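You operate a simulated robot arm through the tools that you are given. There is no shell and no other tool.

You run a simulated robot arm. Do the job below in one go: nothing can be reset, and whatever is moved stays where it is left.

TASK
Slacken the brown box's strap, ratchet it tight again and seal it.
Fine: ratchet till the display says TIGHT; then arch back and strap lever open, the box left on the bed.

It is judged by the outcome, as a careful person would: the job done as asked, and still so three seconds after it is handed in. It fails if anything else is knocked over, pushed out of place, dropped, spilled or broken. A push-on lid holds only when it is set on centred and level and pressed home; a screw cap is set on level and turned clockwise until tight.

THE ROBOT
A 6-joint arm with a three-finger gripper, fixed in place. Base frame: the origin is at the foot of the arm, x ahead of it, y to its left, z up. Lengths are in cm, angles in degrees, forces in N, time in s.
Its first joint turns from -166.0 to 166.0 degrees. Payload 4.89 kg.
The TCP is the grasp point between the finger pads, 3 cm short of the fingertips. In the tool frame z runs along the fingers and y along their closing line. The gripper opens to 16.4 cm. The gripper's body begins 12.5 cm behind the TCP.
Orientation is told as [roll, pitch, yaw] about the base's x, y, z axes, in that order, counted from this pose: with the fingers straight down and closing along the base's y, the tool's x points along the base's -x, its y along +y and its z along -z.

THE INTERFACE
- The arm moves only by the tool apply_moves. Its argument "moves" is one flat list of numbers, 6 for each row, row after row: the shift along the base's x, y, z in cm, then the turn, a rotation vector about the base's x, y, z in degrees. In form: [x, y, z, rx, ry, rz, x, y, z, rx, ry, rz, ...]. A call has 1 to 20 rows; each row is the pose to reach, as a shift and turn from the pose commanded when the call began. "jaw" is the gripper command, from -1 (shut) to 1 (fully open), values between in proportion, set as the call begins (left out, the last holds). Rows are played at 5 a second. More than 5 cm and 8.6 degrees between two rows, or a gripper value outside its range, and nothing of the call is played. Where a pose cannot be reached the arm comes as near as it can. A force on the tool above 90 N (or 10 N above the force at the start of the call, whichever is more), or a blocked arm, ends the call early, and 0.2 s more pass. Each finger travels about 10.8 cm/s and halts on what it meets, pressing with about 34 N; the grip force reading is that of the motor and also rises with nothing between the fingers. The clock runs only during rows and for 0.2 s after the last one: add rows that repeat a pose to give the fingers time. It gives the time, the measured TCP pose, the force on the tool (base axes), the opening and the grip force at its end, in the units of the frame above (readings bear some noise), with the torque about the TCP (base axes, N m) and any sound that the robot's microphone picked up.
- Cameras (640 x 400 px; columns grow to the right, rows downward): "scene" is fixed at [21.77, 65.43, 168.03]; the picture's right is [-0.94, -0.33, 0.00], its down [-0.20, 0.58, -0.79] and it looks along [0.27, -0.75, -0.61] (base axes); focal length 338 px, centre (320, 200). "wrist" rides on the gripper at [7.6, -0.2, -15.2] in the tool frame; the picture's right is [0.02, 1.00, 0.00], its down [-0.88, 0.02, -0.47] and it looks along [-0.47, 0.01, 0.88] (tool axes); focal length 247 px, centre (320, 200).
- get_image(camera): a new picture of that camera. The clock stands still meanwhile.
- raise_lower(by): slides the trunk up (or, below 0, down) by that many cm; the arm rides with it, the base frame stays. It gives what a move gives, with no picture.
- locate(camera, pixels): there is no depth. For up to 12 entries [column, row, z] of the newest picture of that camera ("zoom" is the newest enlarged one), the place [x, y] in the base frame at which the ray of that pixel passes the height z, good to about 0.3 cm, but the place of the scene camera against the robot may be out by one fixed shift of up to 1.2 cm in any direction. The clock stands still meanwhile.
- zoom(camera, box): a new picture of the part [left, top, right, bottom] of that camera's present view, enlarged. The clock stands still meanwhile.
- close_job(): hands the job in; it is judged then, once.

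Open the gripper and draw the arm clear of the work before you hand the job in, unless the task says otherwise.

The tools are called as name(argument=value, ...) on one line, values as JSON. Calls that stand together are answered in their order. apply_moves: Moves the arm, as the interface text tells. Its arguments: {"type":"object","properties":{"moves":{"type":"array","items":{"type":"number"}},"jaw":{"type":"number"}},"required":["moves"]} The other tools are called the same way: raise_lower (by) slides the trunk up or down; get_image (camera) takes a picture; locate (camera, pixels) gives the place at which the rays of pixels pass given heights; zoom (camera, box) takes an enlarged picture of a part of a camera's view; close_job () hands the job in.

At the start:

```text
time_s: 0.0
tcp_pos: [60.56, 28.86, 122.66]
orientation: [0.0, 0.0, 0.0]
force: [-0.9, 0.1, -0.3]
wrist_torque: [-0.01, 0.04, 0.01]
gripper_width: 16.4
grasp_force: 0.0
trunk travel left (down, up): [-17.5, 21.5]
```

scene: 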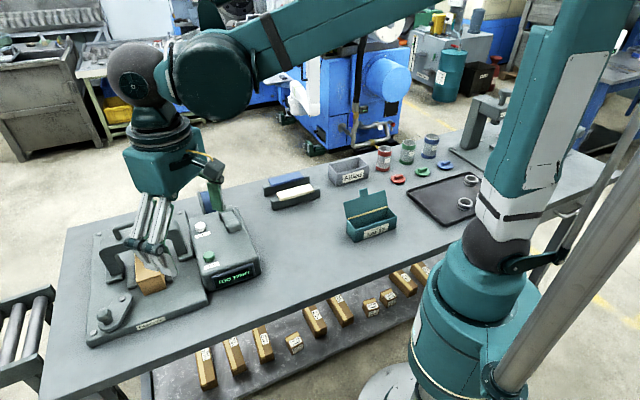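
wrist: 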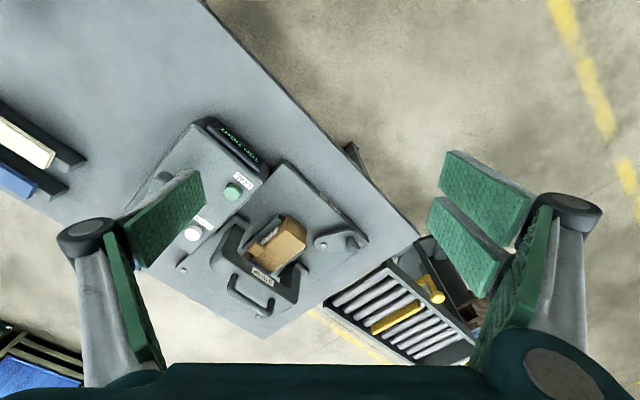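

The brown box sits in a strapping machine (scene about (150,280)), with a control unit next to it at (225,255). I'll zoom in on both cameras to read the labels and find the parts.

zoom(camera="scene", box=[70, 180, 280, 350])

zoom(camera="wrist", box=[140, 100, 400, 340])

```text
2.35 times, centred on (175, 265) of scene
```

zoom: 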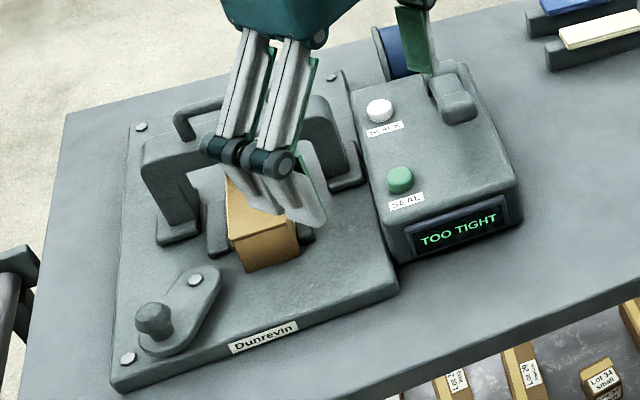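

```text
1.67 times, centred on (270, 220) of wrist
```

zoom: 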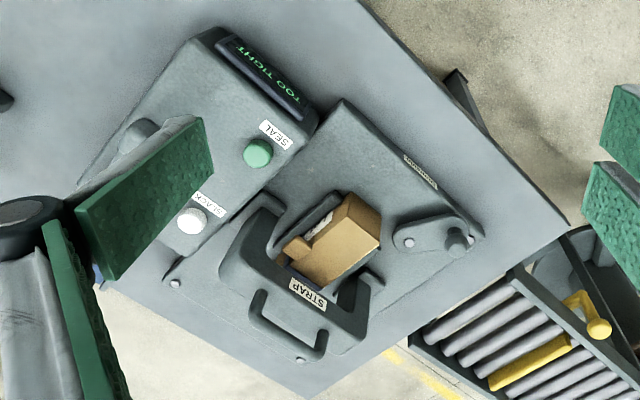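

The display says TOO TIGHT. There are SLACK and SEAL buttons, an arch marked STRAP with a handle, and a crank-like knob. I'll match points between the two cameras to find their heights.

locate(camera="zoom", pixels=[[257, 153, 70], [257, 153, 90], [257, 153, 110], [192, 222, 70], [192, 222, 90], [192, 222, 110], [455, 240, 70], [455, 240, 90], [455, 240, 110], [410, 243, 80], [300, 360, 80], [175, 284, 80]])

locate(camera="scene", pixels=[[209, 256.5, 70], [209, 256.5, 90], [209, 256.5, 110], [200.5, 227, 70], [200.5, 227, 90], [200.5, 227, 110], [105, 314, 70], [105, 314, 90], [105, 314, 110], [122, 299, 80], [99, 234, 80], [180, 213, 80]])

```text
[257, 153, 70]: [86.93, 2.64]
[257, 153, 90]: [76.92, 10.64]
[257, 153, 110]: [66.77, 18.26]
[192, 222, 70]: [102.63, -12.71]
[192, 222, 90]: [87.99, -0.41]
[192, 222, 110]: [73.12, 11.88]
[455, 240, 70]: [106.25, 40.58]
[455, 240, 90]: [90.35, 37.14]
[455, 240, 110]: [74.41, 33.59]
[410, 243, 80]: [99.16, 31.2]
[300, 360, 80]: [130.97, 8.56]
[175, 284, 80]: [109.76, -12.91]
```

```text
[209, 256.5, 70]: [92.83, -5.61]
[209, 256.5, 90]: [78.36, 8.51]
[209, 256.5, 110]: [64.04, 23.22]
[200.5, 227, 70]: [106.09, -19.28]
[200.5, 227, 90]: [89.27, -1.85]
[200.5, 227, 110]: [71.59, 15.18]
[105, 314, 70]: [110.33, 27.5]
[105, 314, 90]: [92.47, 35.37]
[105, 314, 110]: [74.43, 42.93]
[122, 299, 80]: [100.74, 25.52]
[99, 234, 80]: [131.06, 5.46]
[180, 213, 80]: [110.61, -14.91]
```

Heights come out at about 95–96 for the buttons and 93 for the crank knob. I'll move the wrist camera over the machine at the same height for a closer look.

apply_moves(moves=[4, -3, 0, 0, 0, 0, 8, -6, 0, 0, 0, 0, 12, -9, 0, 0, 0, 0, 12, -9, 0, 0, 0, 0])

get_image(camera="wrist")

get_image(camera="scene")

```text
time_s: 1.0
tcp_pos: [72.67, 19.86, 122.94]
orientation: [0.0, -0.1, -0.1]
force: [0.1, -0.4, -0.5]
wrist_torque: [0.02, 0.1, -0.01]
gripper_width: 16.39
grasp_force: 0.1
trunk travel left (down, up): [-17.5, 21.5]
```

```text
taken
```

wrist: 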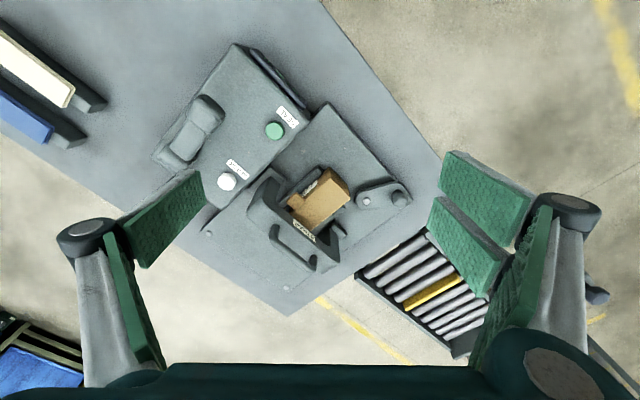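

```text
taken
```

scene: 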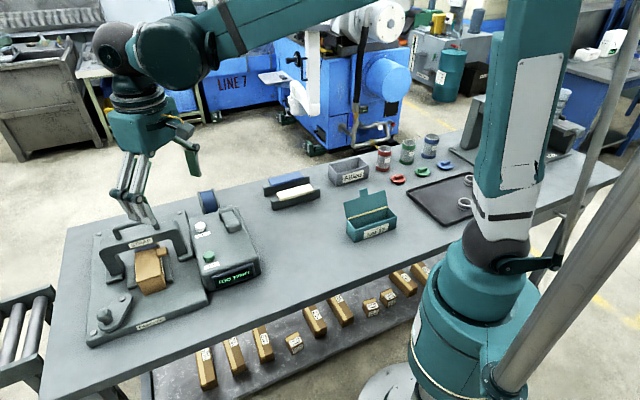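

zoom(camera="scene", box=[75, 190, 275, 350])

zoom(camera="wrist", box=[150, 40, 420, 320])

```text
2.50 times, centred on (175, 270) of scene
```

zoom: 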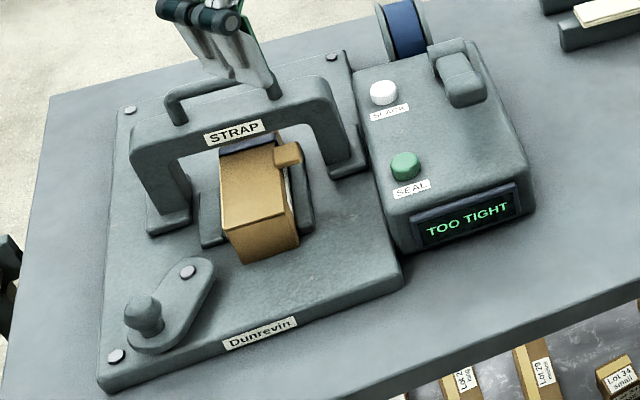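

```text
1.43 times, centred on (285, 180) of wrist
```

zoom: 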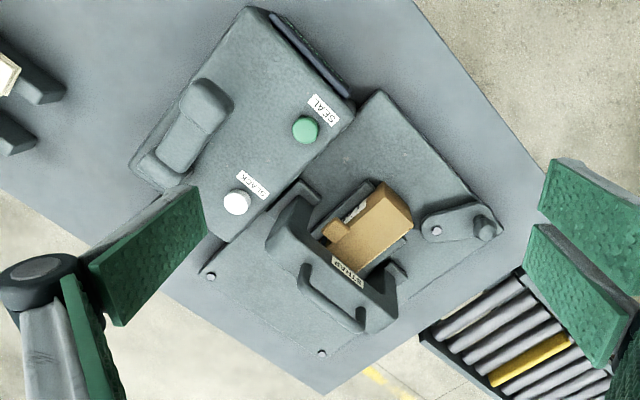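

I can now see the parts: arch with handle, knobbed arm on the plate, console with SLACK, SEAL, display and a paddle lever. I'll zoom in tightly on each to understand how they work.

zoom(camera="scene", box=[195, 185, 255, 245])

zoom(camera="scene", box=[85, 280, 165, 345])

zoom(camera="scene", box=[110, 205, 195, 300])

zoom(camera="wrist", box=[145, 40, 325, 200])

zoom(camera="wrist", box=[240, 150, 420, 280])

```text
6.67 times, centred on (225, 215) of scene
```

zoom: 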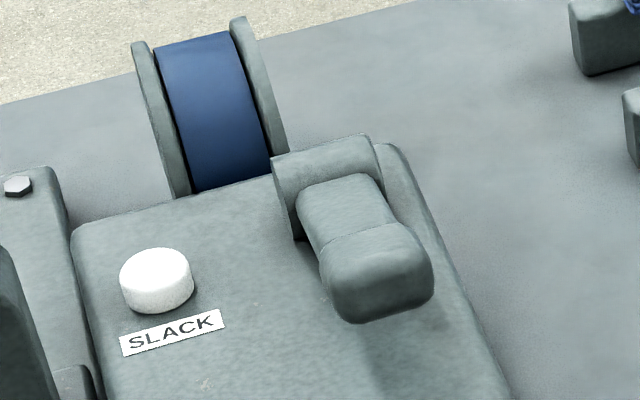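

```text
6.15 times, centred on (125, 312) of scene
```

zoom: 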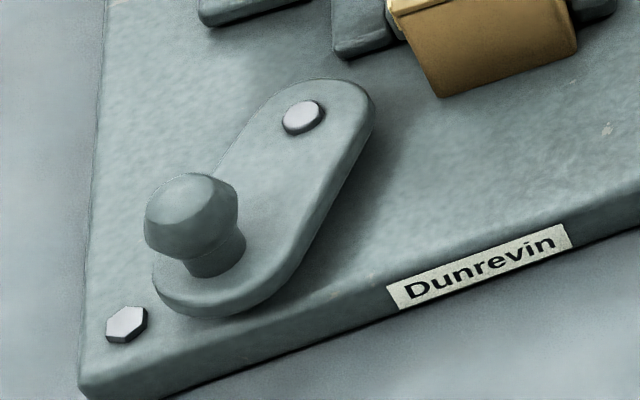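

```text
4.21 times, centred on (152, 252) of scene
```

zoom: 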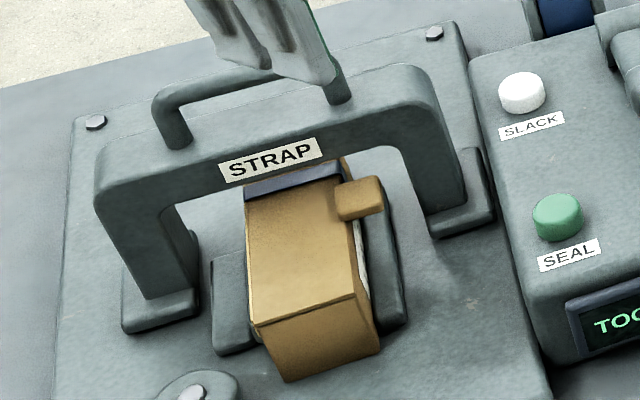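

```text
2.50 times, centred on (235, 120) of wrist
```

zoom: 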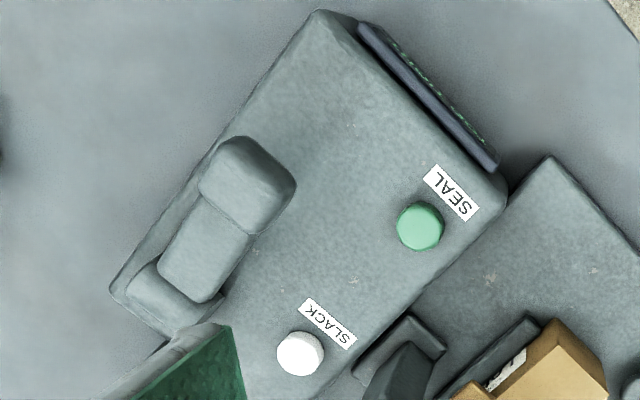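

```text
3.08 times, centred on (330, 215) of wrist
```

zoom: 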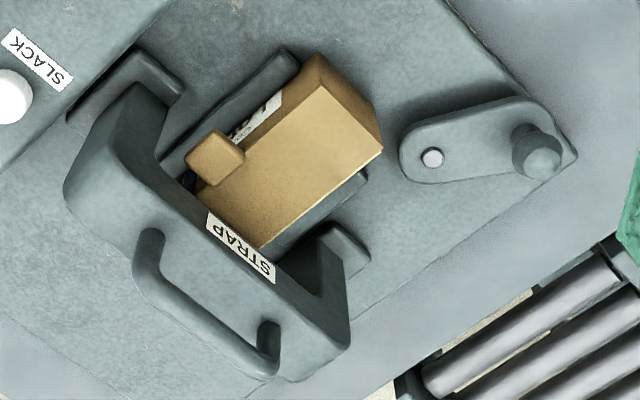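

SLACK is the white button, SEAL is the green one, and the paddle and knob arm are two separate levers. I'll triangulate the button and lever positions with this wrist view before touching anything.

locate(camera="wrist", pixels=[[227, 180.8, 90], [227, 180.8, 100], [275, 130.4, 90], [275, 130.4, 100], [205, 114, 95], [205, 114, 105], [179, 158, 97], [400.5, 198, 90], [400.5, 198, 95], [366.4, 201, 88], [274.8, 228, 105], [313, 257, 105]])

locate(camera="scene", pixels=[[202.5, 227, 90], [202.5, 227, 100], [209, 256.5, 90], [209, 256.5, 100], [235.5, 224, 95], [235.5, 224, 105], [227, 210, 97], [105, 313, 90], [105, 313, 95], [121, 299, 88], [117.5, 235, 105], [155, 224, 105]])

```text
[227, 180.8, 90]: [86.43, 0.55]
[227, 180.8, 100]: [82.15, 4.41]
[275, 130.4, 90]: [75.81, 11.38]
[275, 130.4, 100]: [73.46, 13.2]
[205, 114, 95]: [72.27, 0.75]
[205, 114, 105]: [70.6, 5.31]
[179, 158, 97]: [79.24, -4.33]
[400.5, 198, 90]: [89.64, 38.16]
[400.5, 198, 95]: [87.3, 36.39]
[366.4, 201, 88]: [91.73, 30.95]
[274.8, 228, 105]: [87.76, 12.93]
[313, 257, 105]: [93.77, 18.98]
```

```text
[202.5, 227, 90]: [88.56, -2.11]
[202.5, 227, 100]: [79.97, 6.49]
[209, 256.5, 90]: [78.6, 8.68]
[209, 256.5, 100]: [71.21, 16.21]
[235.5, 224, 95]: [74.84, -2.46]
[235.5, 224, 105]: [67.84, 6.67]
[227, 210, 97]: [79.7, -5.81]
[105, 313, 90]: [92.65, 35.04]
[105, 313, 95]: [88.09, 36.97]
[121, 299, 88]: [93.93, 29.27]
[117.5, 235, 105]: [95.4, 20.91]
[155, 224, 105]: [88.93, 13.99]
```

SLACK is at about (84.2, 2.6, 95.3), SEAL at (74.6, 12.3, 95), the paddle tip at (71.4, 3.3, 100.5) and the knob at (87.5, 36.6, 94.5). I'll shut the jaws and go above SLACK, stopping short of it.

apply_moves(moves=[3, -4, 0, 0, 0, 0, 6, -8, 0, 0, 0, 0, 9, -12, 0, 0, 0, 0, 11.6, -16, 0, 0, 0, 0, 11.6, -17.2, -4, 0, 0, 0, 11.6, -17.2, -8, 0, 0, 0, 11.6, -17.2, -12, 0, 0, 0, 11.6, -17.2, -16, 0, 0, 0, 11.6, -17.2, -20, 0, 0, 0, 11.6, -17.2, -21, 0, 0, 0, 11.6, -17.2, -21, 0, 0, 0], jaw=-1)

get_image(camera="wrist")

zoom(camera="scene", box=[140, 150, 280, 290])

```text
time_s: 3.4
tcp_pos: [84.1, 2.73, 101.67]
orientation: [0.0, 0.0, 0.0]
force: [1.3, -0.5, 0.0]
wrist_torque: [0.02, 0.06, 0.01]
gripper_width: 0.03
grasp_force: 33.9
trunk travel left (down, up): [-17.5, 21.5]
```

```text
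taken
```

wrist: 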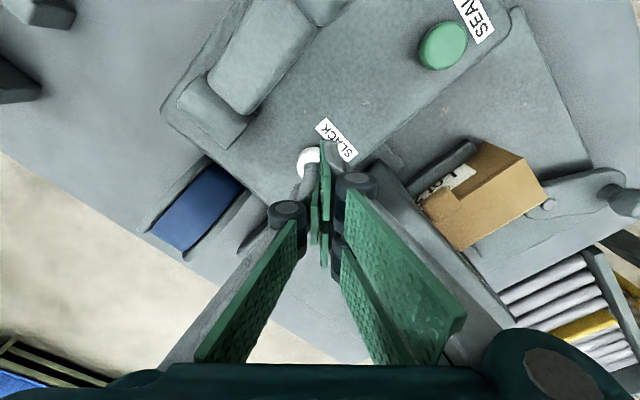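

```text
2.86 times, centred on (210, 220) of scene
```

zoom: 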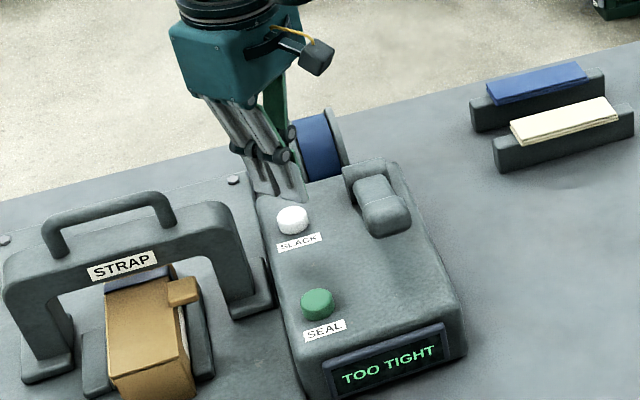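

The closed tip is at about zoom (295,198), just over the white button at (292,220). I'll check the lateral alignment before pressing.

zoom(camera="wrist", box=[260, 100, 380, 260])

locate(camera="wrist", pixels=[[308, 160, 95], [322, 160, 98.7], [442, 45, 95], [610, 200, 94], [548, 206, 88]])

zoom(camera="scene", box=[180, 195, 225, 240])

```text
2.50 times, centred on (320, 180) of wrist
```

zoom: 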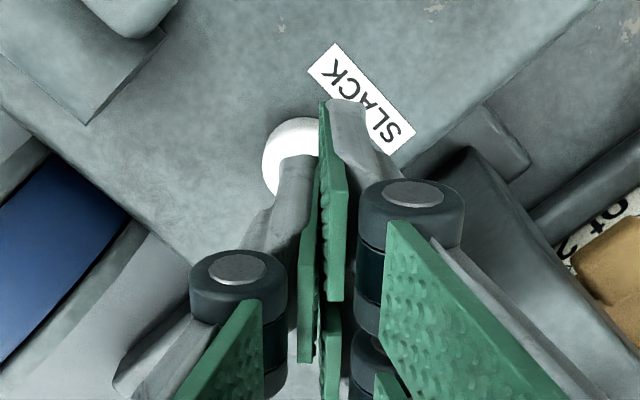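

```text
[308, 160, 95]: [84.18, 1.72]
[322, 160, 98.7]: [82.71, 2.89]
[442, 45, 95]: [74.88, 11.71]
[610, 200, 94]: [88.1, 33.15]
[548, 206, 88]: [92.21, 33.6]
```

```text
8.89 times, centred on (202, 218) of scene
```

zoom: 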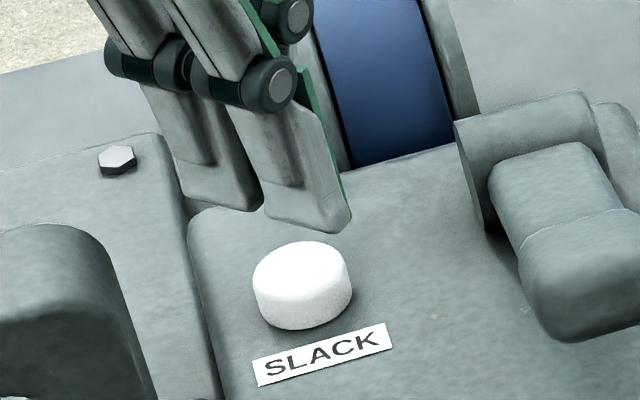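

The tip lines up with the button to within about 0.4 cm. I'll press down in small steps and watch the force.

apply_moves(moves=[0.1, -0.3, -1.5, 0, 0, 0, 0.1, -0.3, -2.8, 0, 0, 0, 0.1, -0.3, -3.2, 0, 0, 0, 0.1, -0.3, -3.5, 0, 0, 0, 0.1, -0.3, -3.7, 0, 0, 0])

zoom(camera="scene", box=[140, 150, 280, 290])

```text
time_s: 4.6
tcp_pos: [84.26, 2.42, 98.06]
orientation: [0.0, 0.0, 0.0]
force: [-0.6, 0.1, -0.4]
wrist_torque: [-0.01, 0.0, -0.01]
gripper_width: 0.0
grasp_force: 34.2
trunk travel left (down, up): [-17.5, 21.5]
```

```text
2.86 times, centred on (210, 220) of scene
```

zoom: 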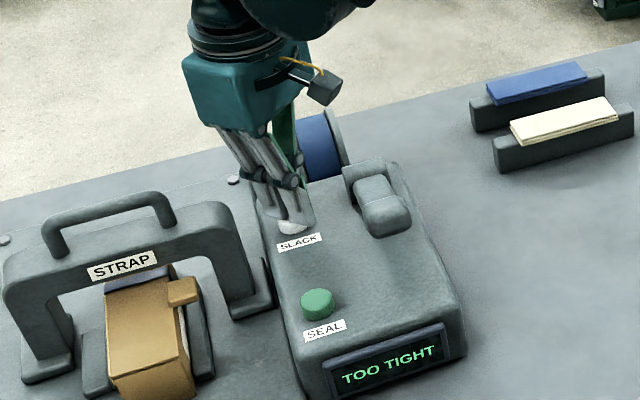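

There is no contact force yet with the tip at z≈95. I'll keep going down in small steps.

apply_moves(moves=[0, 0, -0.3, 0, 0, 0, 0, 0, -0.6, 0, 0, 0, 0, 0, -0.8, 0, 0, 0])

zoom(camera="scene", box=[140, 150, 280, 290])

```text
time_s: 5.4
tcp_pos: [84.3, 2.29, 97.2]
orientation: [0.0, -0.1, 0.1]
force: [1.1, 1.6, 3.2]
wrist_torque: [0.04, -0.02, 0.02]
gripper_width: 0.01
grasp_force: 45.2
trunk travel left (down, up): [-17.5, 21.5]
heard: click
```

```text
2.86 times, centred on (210, 220) of scene
```

zoom: 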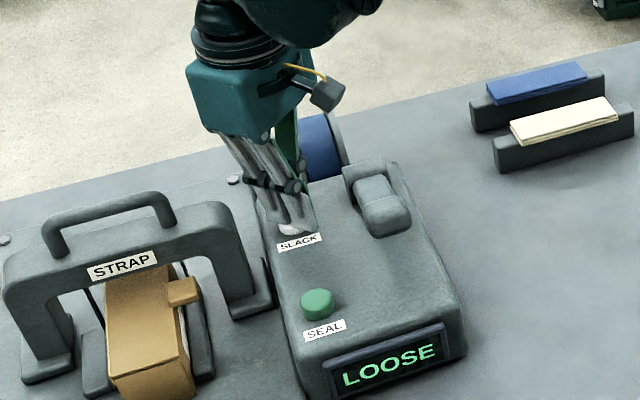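

SLACK clicked and the display now reads LOOSE. I'll lift and move above the paddle's raised end, at about (71.8, 3.0).

apply_moves(moves=[0, 0, 4, 0, 0, 0, 0, 0, 8, 0, 0, 0, 0, 0, 12, 0, 0, 0, -4, 0.2, 12, 0, 0, 0, -8, 0.4, 12, 0, 0, 0, -12.2, 0.6, 12, 0, 0, 0, -12.2, 0.6, 10, 0, 0, 0, -12.2, 0.6, 10, 0, 0, 0])

zoom(camera="scene", box=[140, 150, 280, 290])

zoom(camera="wrist", box=[220, 80, 420, 280])

zoom(camera="scene", box=[205, 190, 265, 250])

```text
time_s: 7.2
tcp_pos: [71.99, 3.14, 107.04]
orientation: [0.0, 0.0, 0.0]
force: [-0.7, -0.7, 0.7]
wrist_torque: [-0.01, -0.1, 0.04]
gripper_width: 0.0
grasp_force: 45.5
trunk travel left (down, up): [-17.5, 21.5]
```

```text
2.86 times, centred on (210, 220) of scene
```

zoom: 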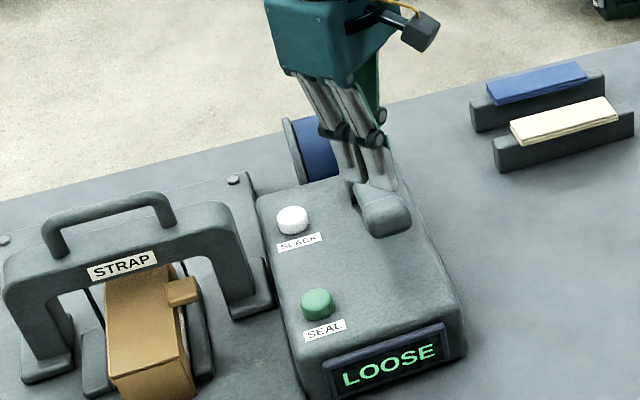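

```text
2.00 times, centred on (320, 180) of wrist
```

zoom: 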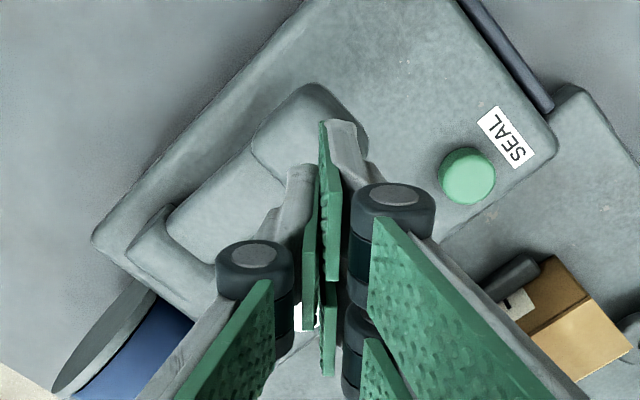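

```text
6.67 times, centred on (235, 220) of scene
```

zoom: 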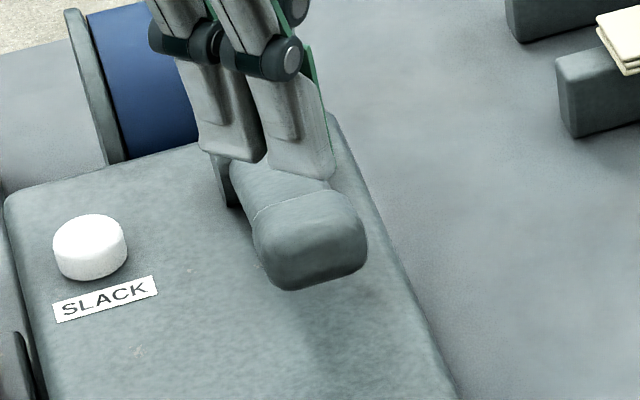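

The paddle head is centred at wrist px about (310,145), with the fingers just behind it. I'll check its exact position.

locate(camera="wrist", pixels=[[310, 145, 99], [310, 145, 101], [303, 125, 100], [343, 150, 99]])

locate(camera="scene", pixels=[[233.6, 223.5, 99], [233.6, 223.5, 101], [234, 231, 98]])

```text
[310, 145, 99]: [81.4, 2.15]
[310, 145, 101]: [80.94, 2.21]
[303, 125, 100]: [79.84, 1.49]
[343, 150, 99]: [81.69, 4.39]
```

```text
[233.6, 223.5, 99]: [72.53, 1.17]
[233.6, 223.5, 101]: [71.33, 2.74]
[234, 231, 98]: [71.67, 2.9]
```

Correcting for the older wrist picture and the scene camera's bias, the head top is about (70.8, 2.6, 100.5). I'll shift slightly and press down in small steps.

apply_moves(moves=[-1.1, -0.2, -1, 0, 0, 0, -1.1, -0.2, -2, 0, 0, 0, -1.1, -0.2, -3, 0, 0, 0, -1.1, -0.2, -4, 0, 0, 0, -1.1, -0.2, -4.5, 0, 0, 0])

zoom(camera="scene", box=[140, 150, 280, 290])

```text
time_s: 8.4
tcp_pos: [70.95, 2.95, 102.7]
orientation: [0.1, 0.0, 0.0]
force: [1.0, -0.7, 2.6]
wrist_torque: [0.0, -0.02, 0.02]
gripper_width: 0.0
grasp_force: 45.4
trunk travel left (down, up): [-17.5, 21.5]
```

```text
2.86 times, centred on (210, 220) of scene
```

zoom: 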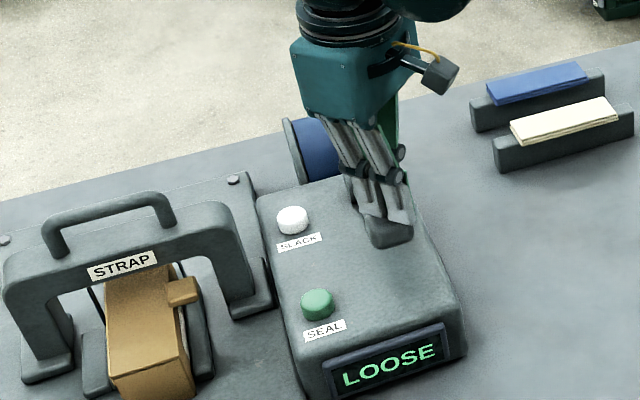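

The force has started to rise (2.6 N), so the fingers are on the paddle. I'll keep pressing and watch the display.

apply_moves(moves=[0, 0, -0.5, 0, 0, 0, 0, 0, -1, 0, 0, 0, 0, 0, -1.5, 0, 0, 0])

zoom(camera="scene", box=[140, 150, 280, 290])

```text
time_s: 9.2
tcp_pos: [70.91, 2.85, 101.29]
orientation: [0.1, 0.0, 0.0]
force: [0.2, -0.6, 1.4]
wrist_torque: [-0.01, 0.07, 0.01]
gripper_width: 0.0
grasp_force: 45.0
trunk travel left (down, up): [-17.5, 21.5]
```

```text
2.86 times, centred on (210, 220) of scene
```

zoom: 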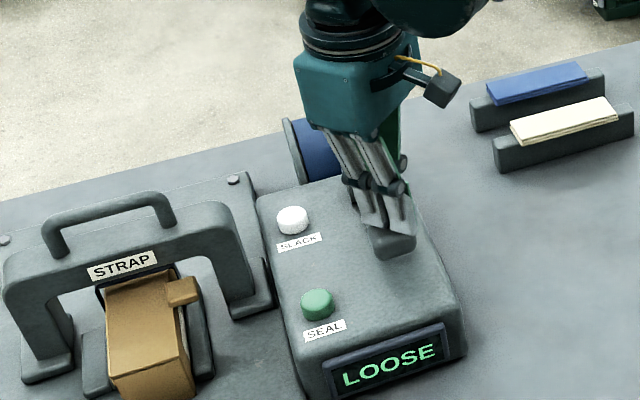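

The paddle is going down under light force. I'll continue the stroke.

apply_moves(moves=[0, 0, -0.5, 0, 0, 0, 0, 0, -1, 0, 0, 0, 0, 0, -1.5, 0, 0, 0, 0, 0, -2, 0, 0, 0])

zoom(camera="scene", box=[140, 150, 280, 290])

```text
time_s: 10.2
tcp_pos: [70.97, 2.78, 99.86]
orientation: [0.0, -0.2, 0.0]
force: [-11.6, -0.9, 77.8]
wrist_torque: [0.02, -0.33, 0.0]
gripper_width: 0.59
grasp_force: 44.5
trunk travel left (down, up): [-17.5, 21.5]
stopped in row 4: the force on the tool passed its limit at 106 N (the readings are from after the stop); the commanded pose is now the measured one
```

```text
2.86 times, centred on (210, 220) of scene
```

zoom: 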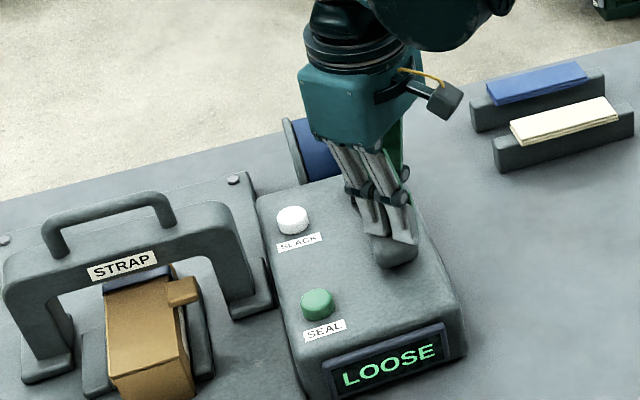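

The paddle bottomed out with the tip at about z=96.9, and the display still says LOOSE. I'll raise and see whether the paddle springs back.

apply_moves(moves=[0, 0, 1, 0, 0, 0, 0, 0, 2, 0, 0, 0, 0, 0, 4, 0, 0, 0, 0, 0, 6, 0, 0, 0, 0, 0, 6, 0, 0, 0])

zoom(camera="scene", box=[140, 150, 280, 290])

zoom(camera="scene", box=[205, 190, 265, 250])

zoom(camera="scene", box=[110, 205, 195, 300])

```text
time_s: 11.4
tcp_pos: [70.86, 2.9, 105.59]
orientation: [0.0, -0.1, 0.0]
force: [-0.8, -0.6, 0.0]
wrist_torque: [-0.01, -0.03, -0.01]
gripper_width: 0.0
grasp_force: 45.3
trunk travel left (down, up): [-17.5, 21.5]
```

```text
2.86 times, centred on (210, 220) of scene
```

zoom: 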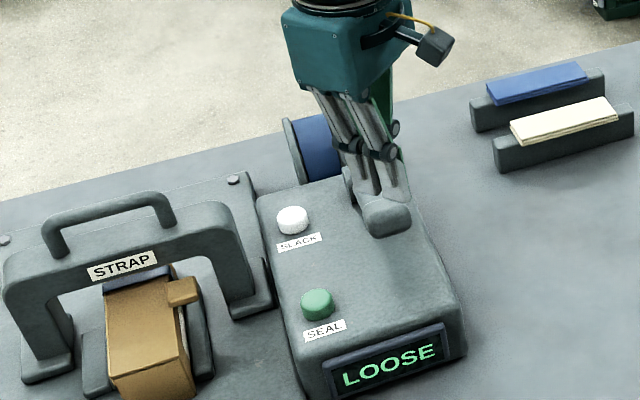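

```text
6.67 times, centred on (235, 220) of scene
```

zoom: 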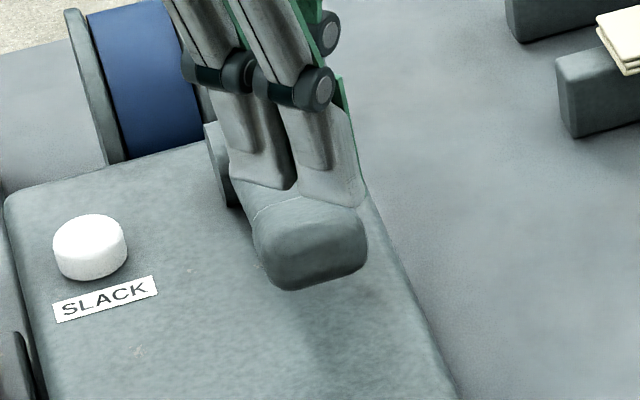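

```text
4.21 times, centred on (152, 252) of scene
```

zoom: 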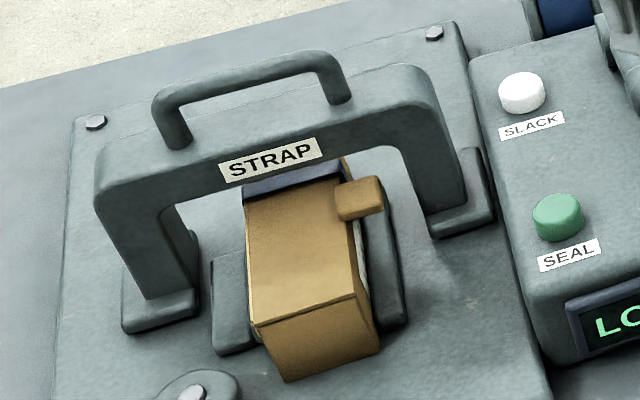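

The paddle springs back and the strap is snug, so this is the ratchet. I'll do a second stroke, stopping just short of the hard stop.

apply_moves(moves=[0, 0, -2, 0, 0, 0, 0, 0, -3.5, 0, 0, 0, 0, 0, -4.5, 0, 0, 0, 0, 0, -5.2, 0, 0, 0, 0, 0, -5.6, 0, 0, 0])

zoom(camera="scene", box=[140, 150, 280, 290])

```text
time_s: 12.6
tcp_pos: [71.11, 2.91, 99.95]
orientation: [0.0, -0.1, -0.1]
force: [2.1, 2.9, 15.0]
wrist_torque: [0.09, 0.08, 0.01]
gripper_width: 0.63
grasp_force: 45.4
trunk travel left (down, up): [-17.5, 21.5]
```

```text
2.86 times, centred on (210, 220) of scene
```

zoom: 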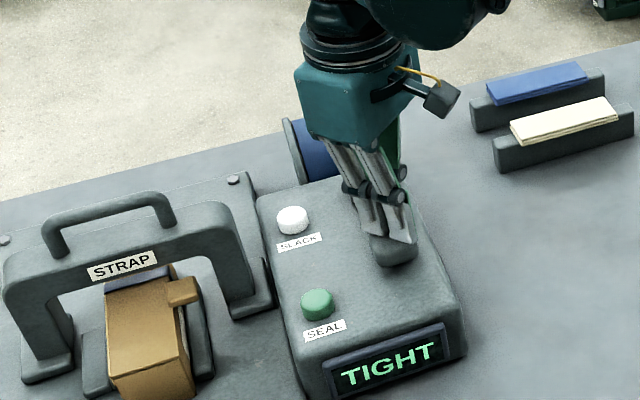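

The display now reads TIGHT. I'll release the paddle and move above SEAL at about (74.7, 12.0).

apply_moves(moves=[0, 0, 2, 0, 0, 0, 0, 0, 5, 0, 0, 0, 0, 0, 8, 0, 0, 0, 1.8, 4.5, 8, 0, 0, 0, 3.7, 9.1, 8, 0, 0, 0, 3.7, 9.1, 4, 0, 0, 0, 3.7, 9.1, 1.5, 0, 0, 0, 3.7, 9.1, 1.5, 0, 0, 0])

zoom(camera="scene", box=[140, 170, 280, 310])

zoom(camera="wrist", box=[260, 100, 380, 260])

```text
time_s: 14.4
tcp_pos: [74.72, 11.97, 101.17]
orientation: [0.0, -0.1, 0.1]
force: [0.2, -0.3, -0.4]
wrist_torque: [-0.05, 0.05, 0.0]
gripper_width: 0.0
grasp_force: 45.3
trunk travel left (down, up): [-17.5, 21.5]
```

```text
2.86 times, centred on (210, 240) of scene
```

zoom: 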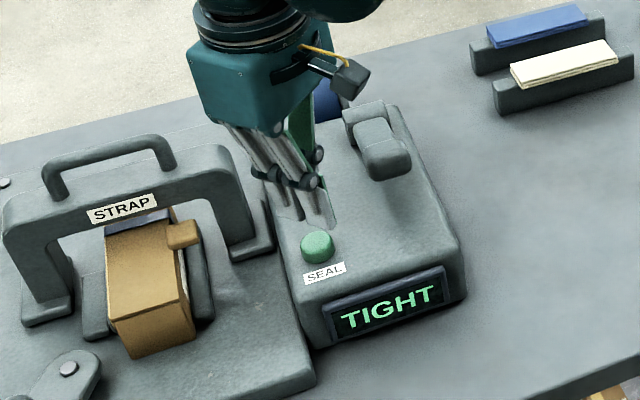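

```text
2.50 times, centred on (320, 180) of wrist
```

zoom: 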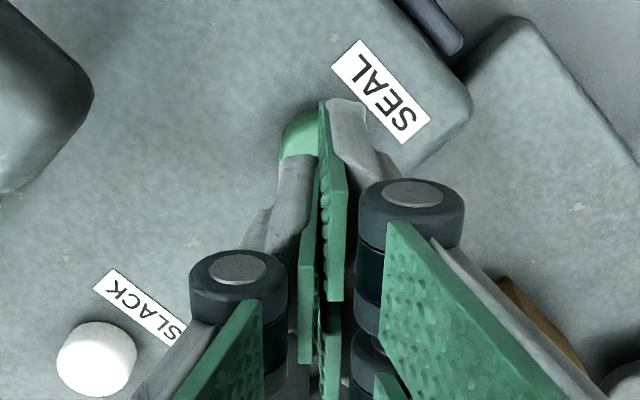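

TIGHT still shows, and the fingers are over SEAL. I'll press it by the same amount as SLACK.

apply_moves(moves=[-0.1, 0.3, -2, 0, 0, 0, -0.1, 0.3, -3, 0, 0, 0, -0.1, 0.3, -3.5, 0, 0, 0, -0.1, 0.3, -3.9, 0, 0, 0, -0.1, 0.3, -4.2, 0, 0, 0])

zoom(camera="scene", box=[140, 170, 280, 310])

```text
time_s: 15.6
tcp_pos: [74.74, 12.28, 97.21]
orientation: [-0.1, -0.2, 0.0]
force: [1.3, -0.5, 3.2]
wrist_torque: [-0.02, -0.07, -0.01]
gripper_width: 0.59
grasp_force: 44.9
trunk travel left (down, up): [-17.5, 21.5]
heard: click
```

```text
2.86 times, centred on (210, 240) of scene
```

zoom: 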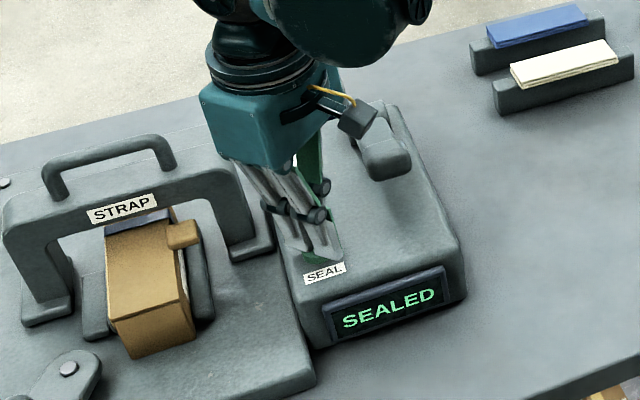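

SEAL clicked and the display reads SEALED. I'll lift and move over to look at the knob lever and arch up close.

apply_moves(moves=[0, 0, 4, 0, 0, 0, 0, 0, 8, 0, 0, 0, 0, 0, 12, 0, 0, 0, 0, 0, 16, 0, 0, 0, 0, 4.5, 18, 0, 0, 0, 1, 9, 18, 0, 0, 0, 1, 13.5, 18, 0, 0, 0, 1, 18, 18, 0, 0, 0, 1, 22, 18, 0, 0, 0, 1, 22, 18, 0, 0, 0])

get_image(camera="wrist")

zoom(camera="wrist", box=[200, 60, 400, 220])

zoom(camera="scene", box=[75, 190, 275, 350])

```text
time_s: 17.8
tcp_pos: [75.72, 34.41, 115.15]
orientation: [0.0, -0.1, 0.0]
force: [0.2, 0.4, 1.3]
wrist_torque: [-0.05, 0.0, 0.03]
gripper_width: 0.03
grasp_force: 45.0
trunk travel left (down, up): [-17.5, 21.5]
```

```text
taken
```

wrist: 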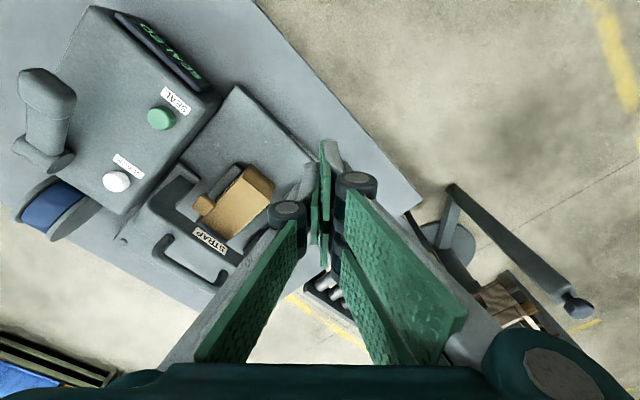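

```text
2.50 times, centred on (300, 140) of wrist
```

zoom: 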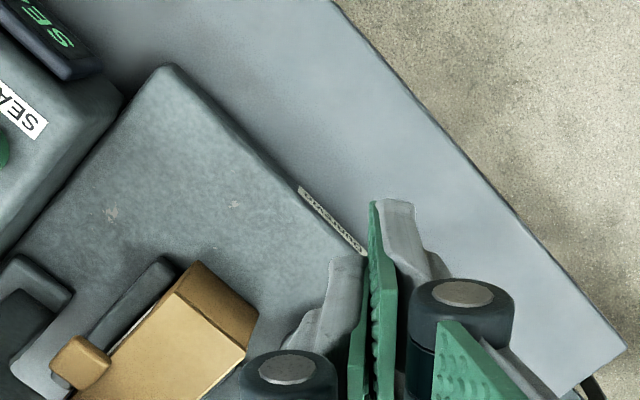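

```text
2.50 times, centred on (175, 270) of scene
```

zoom: 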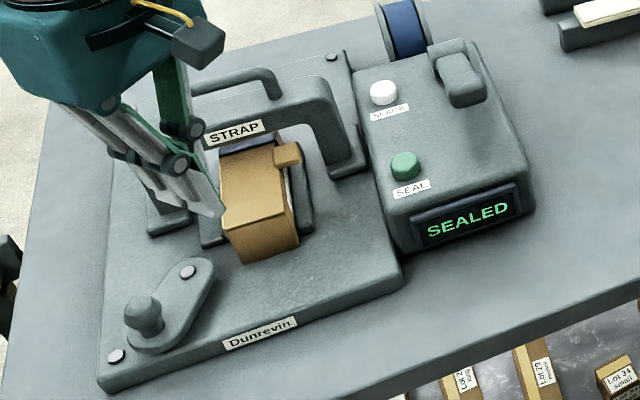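

The lever is hidden behind the closed fingers. I'll open the jaws and back off so the wrist camera can see it, and get the plate's corner positions.

apply_moves(moves=[-2, 0, 1, 0, 0, 0, -2, 0, 1, 0, 0, 0, -2, 0, 1, 0, 0, 0, -2, 0, 1, 0, 0, 0, -2, 0, 1, 0, 0, 0], jaw=1)

get_image(camera="wrist")

zoom(camera="wrist", box=[150, 120, 450, 300])

```text
time_s: 19.0
tcp_pos: [73.73, 34.52, 116.25]
orientation: [0.1, -0.1, 0.0]
force: [-0.1, -0.6, 0.2]
wrist_torque: [0.01, 0.03, -0.03]
gripper_width: 16.4
grasp_force: 0.0
trunk travel left (down, up): [-17.5, 21.5]
```

```text
taken
```

wrist: 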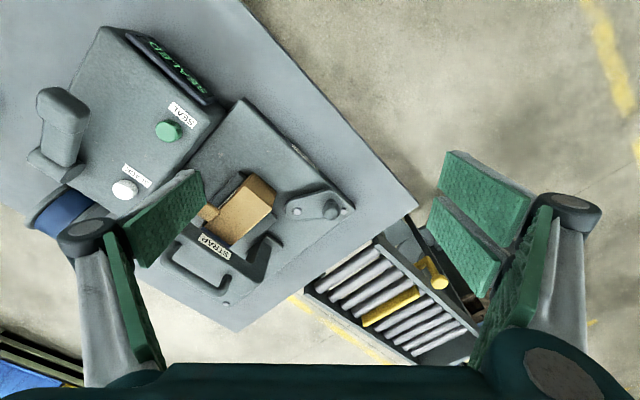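

```text
2.13 times, centred on (300, 210) of wrist
```

zoom: 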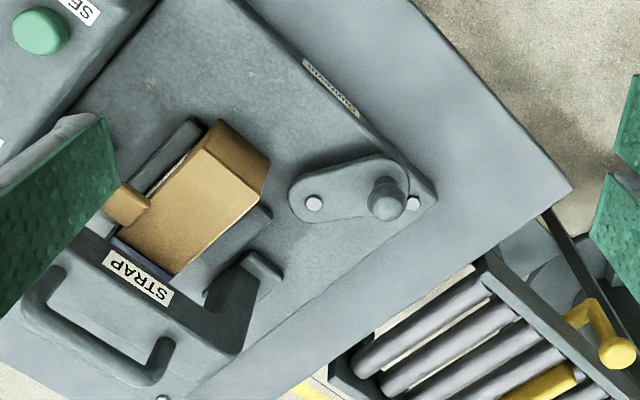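

I can now see the lever: pivot at zoom (314,203), knob at (387,195), pointing at the plate's front-left corner. I'll get precise coordinates of the pivot, knob, plate corners, arch and handle.

locate(camera="zoom", pixels=[[314, 203, 89], [385, 185, 95], [390, 205, 91], [414, 203, 87], [437, 200, 86.5], [162, 397, 87], [170, 345, 105], [55, 272, 105], [265, 265, 89], [215, 295, 95], [250, 340, 102], [195, 235, 95]])

zoom(camera="scene", box=[75, 190, 275, 350])

```text
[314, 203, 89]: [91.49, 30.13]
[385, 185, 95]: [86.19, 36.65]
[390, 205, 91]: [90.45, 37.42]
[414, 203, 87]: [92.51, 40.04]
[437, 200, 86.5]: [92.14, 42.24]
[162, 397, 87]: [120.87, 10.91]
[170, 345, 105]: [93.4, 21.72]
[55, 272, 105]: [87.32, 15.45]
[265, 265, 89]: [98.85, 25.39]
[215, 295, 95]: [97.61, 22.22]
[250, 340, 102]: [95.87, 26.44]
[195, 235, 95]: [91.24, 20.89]
```

```text
2.50 times, centred on (175, 270) of scene
```

zoom: 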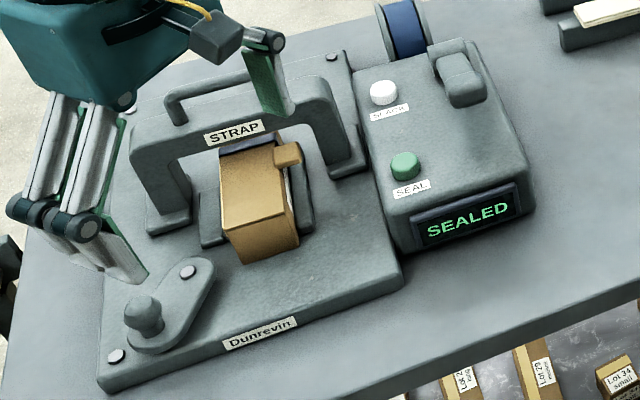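

The handle top works out at about (94, 15, 104), the crossbar at (92.6, 17, 98.7), the lever pivot at (91.5, 30.1) and the knob at about (88, 37). I'll zoom in closely to see what the lever is linked to.

zoom(camera="scene", box=[100, 235, 175, 325])

zoom(camera="wrist", box=[190, 160, 290, 260])

zoom(camera="wrist", box=[270, 170, 370, 240])

zoom(camera="wrist", box=[300, 230, 480, 360])

```text
4.44 times, centred on (138, 280) of scene
```

zoom: 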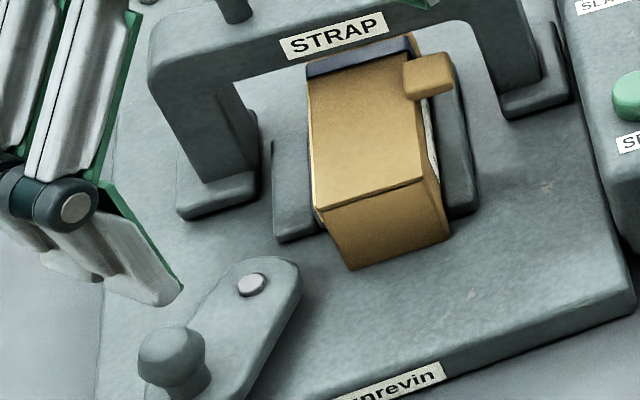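

```text
4.00 times, centred on (240, 210) of wrist
```

zoom: 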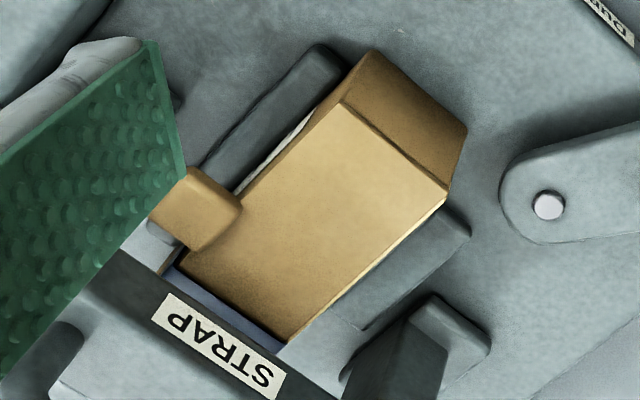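

```text
5.71 times, centred on (320, 205) of wrist
```

zoom: 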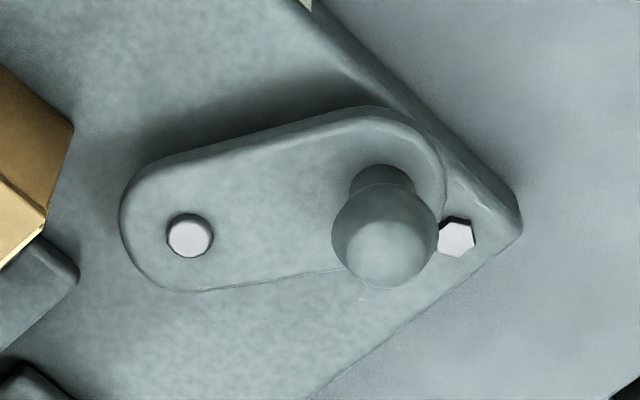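

```text
3.08 times, centred on (390, 295) of wrist
```

zoom: 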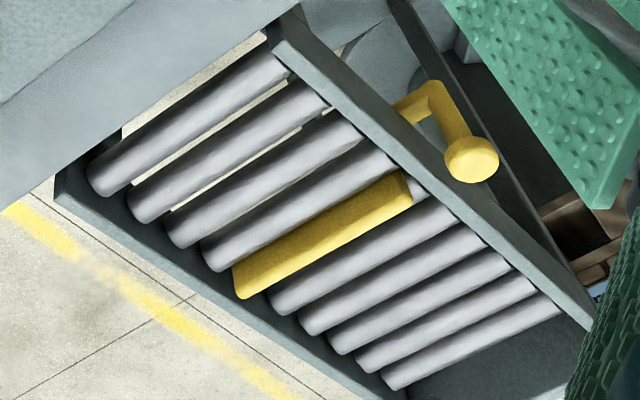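

The lever turns about a vertical pivot at about (90.3, 30.3), with a ball knob at about (88.6, 36.8, 92.8). I'll set the jaws to about 6 cm, turn the tool to -75° so they close tangentially, and hover above the knob.

apply_moves(moves=[1.5, 0.2, 0, 0, 0, -7.5, 3, 0.5, 0, 0, 0, -15, 4.5, 0.7, 0, 0, 0, -22.5, 6, 1, 0, 0, 0, -30, 7.5, 1.2, -1, 0, 0, -37.5, 9, 1.4, -2, 0, 0, -45, 10.5, 1.7, -4, 0, 0, -52.5, 12, 2, -6, 0, 0, -60, 13.5, 2.2, -8, 0, 0, -67.5, 15, 2.4, -10, 0, 0, -75, 15, 2.4, -12, 0, 0, -75, 15, 2.4, -12, 0, 0, -75], jaw=-0.27)

get_image(camera="wrist")

zoom(camera="scene", box=[70, 220, 200, 350])

```text
time_s: 21.6
tcp_pos: [88.65, 36.59, 104.29]
orientation: [0.0, -0.2, -75.0]
force: [0.0, 0.4, -0.4]
wrist_torque: [0.01, 0.06, 0.01]
gripper_width: 5.97
grasp_force: 0.1
trunk travel left (down, up): [-17.5, 21.5]
```

```text
taken
```

wrist: 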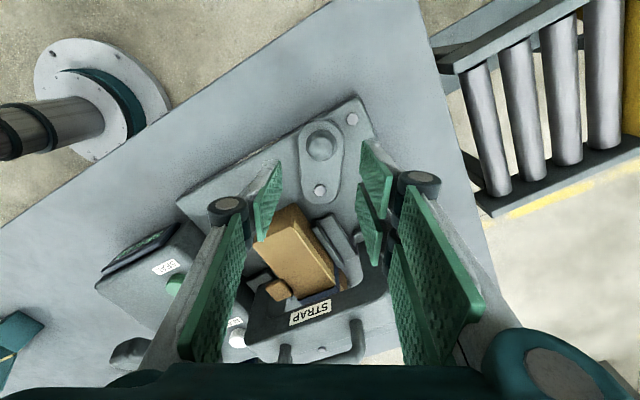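

```text
3.08 times, centred on (135, 285) of scene
```

zoom: 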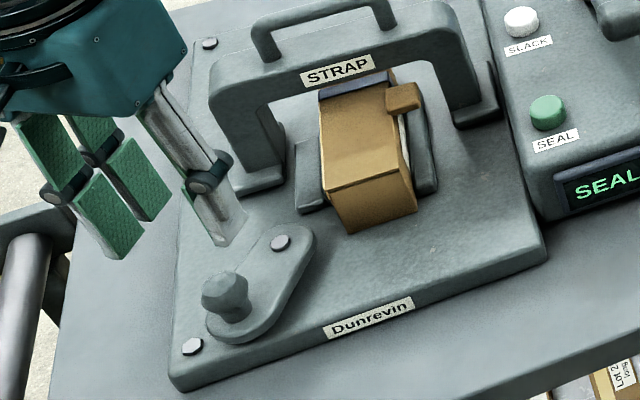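

The knob is at wrist px (320,145), exactly below the TCP. I'll come down around it.

apply_moves(moves=[0, 0, -3, 0, 0, 0, 0, 0, -6, 0, 0, 0, 0, 0, -8, 0, 0, 0, 0, 0, -9, 0, 0, 0, 0, 0, -9.6, 0, 0, 0])

get_image(camera="wrist")

zoom(camera="scene", box=[75, 260, 155, 340])

```text
time_s: 22.8
tcp_pos: [88.61, 36.73, 94.8]
orientation: [-0.1, -0.1, -75.0]
force: [-0.2, 0.4, -0.3]
wrist_torque: [0.0, -0.04, 0.01]
gripper_width: 5.96
grasp_force: 0.2
trunk travel left (down, up): [-17.5, 21.5]
```

```text
taken
```

wrist: 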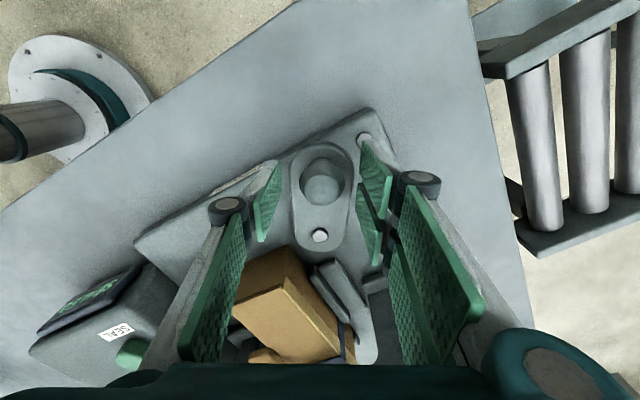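

```text
5.00 times, centred on (115, 300) of scene
```

zoom: 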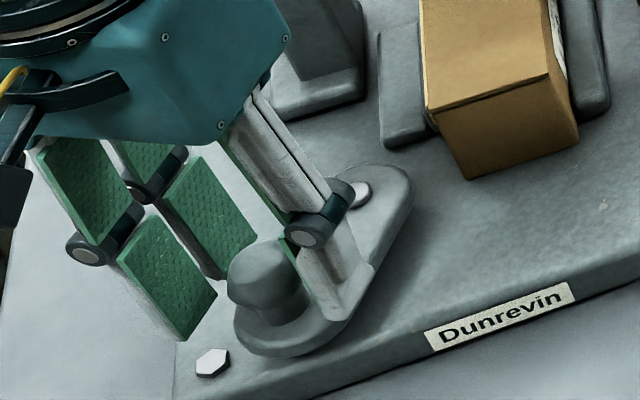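

The knob sits between the fingers. I'll narrow the cage to about 4 cm and try a small counter-clockwise swing, towards the front and away from the table end, watching the force.

apply_moves(moves=[0, 0, 0, 0, 0, 0, 0, 0, 0, 0, 0, 0, -0.55, -0.2, 0, 0, 0, 5, -1.1, -0.39, 0, 0, 0, 10, -1.6, -0.65, 0, 0, 0, 15, -2.12, -0.97, 0, 0, 0, 20], jaw=-0.51)

get_image(camera="wrist")

zoom(camera="scene", box=[75, 260, 155, 340])

```text
time_s: 24.2
tcp_pos: [86.86, 35.61, 94.37]
orientation: [0.1, -0.2, -55.0]
force: [70.2, 19.0, -5.4]
wrist_torque: [-0.21, 0.58, -0.58]
gripper_width: 7.04
grasp_force: 34.5
trunk travel left (down, up): [-17.5, 21.5]
```

```text
taken
```

wrist: 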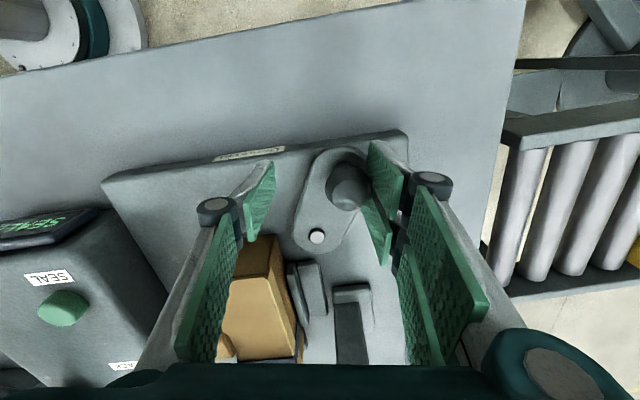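

```text
5.00 times, centred on (115, 300) of scene
```

zoom: 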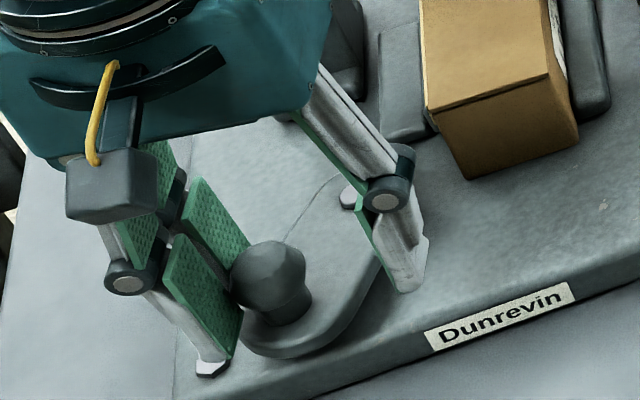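

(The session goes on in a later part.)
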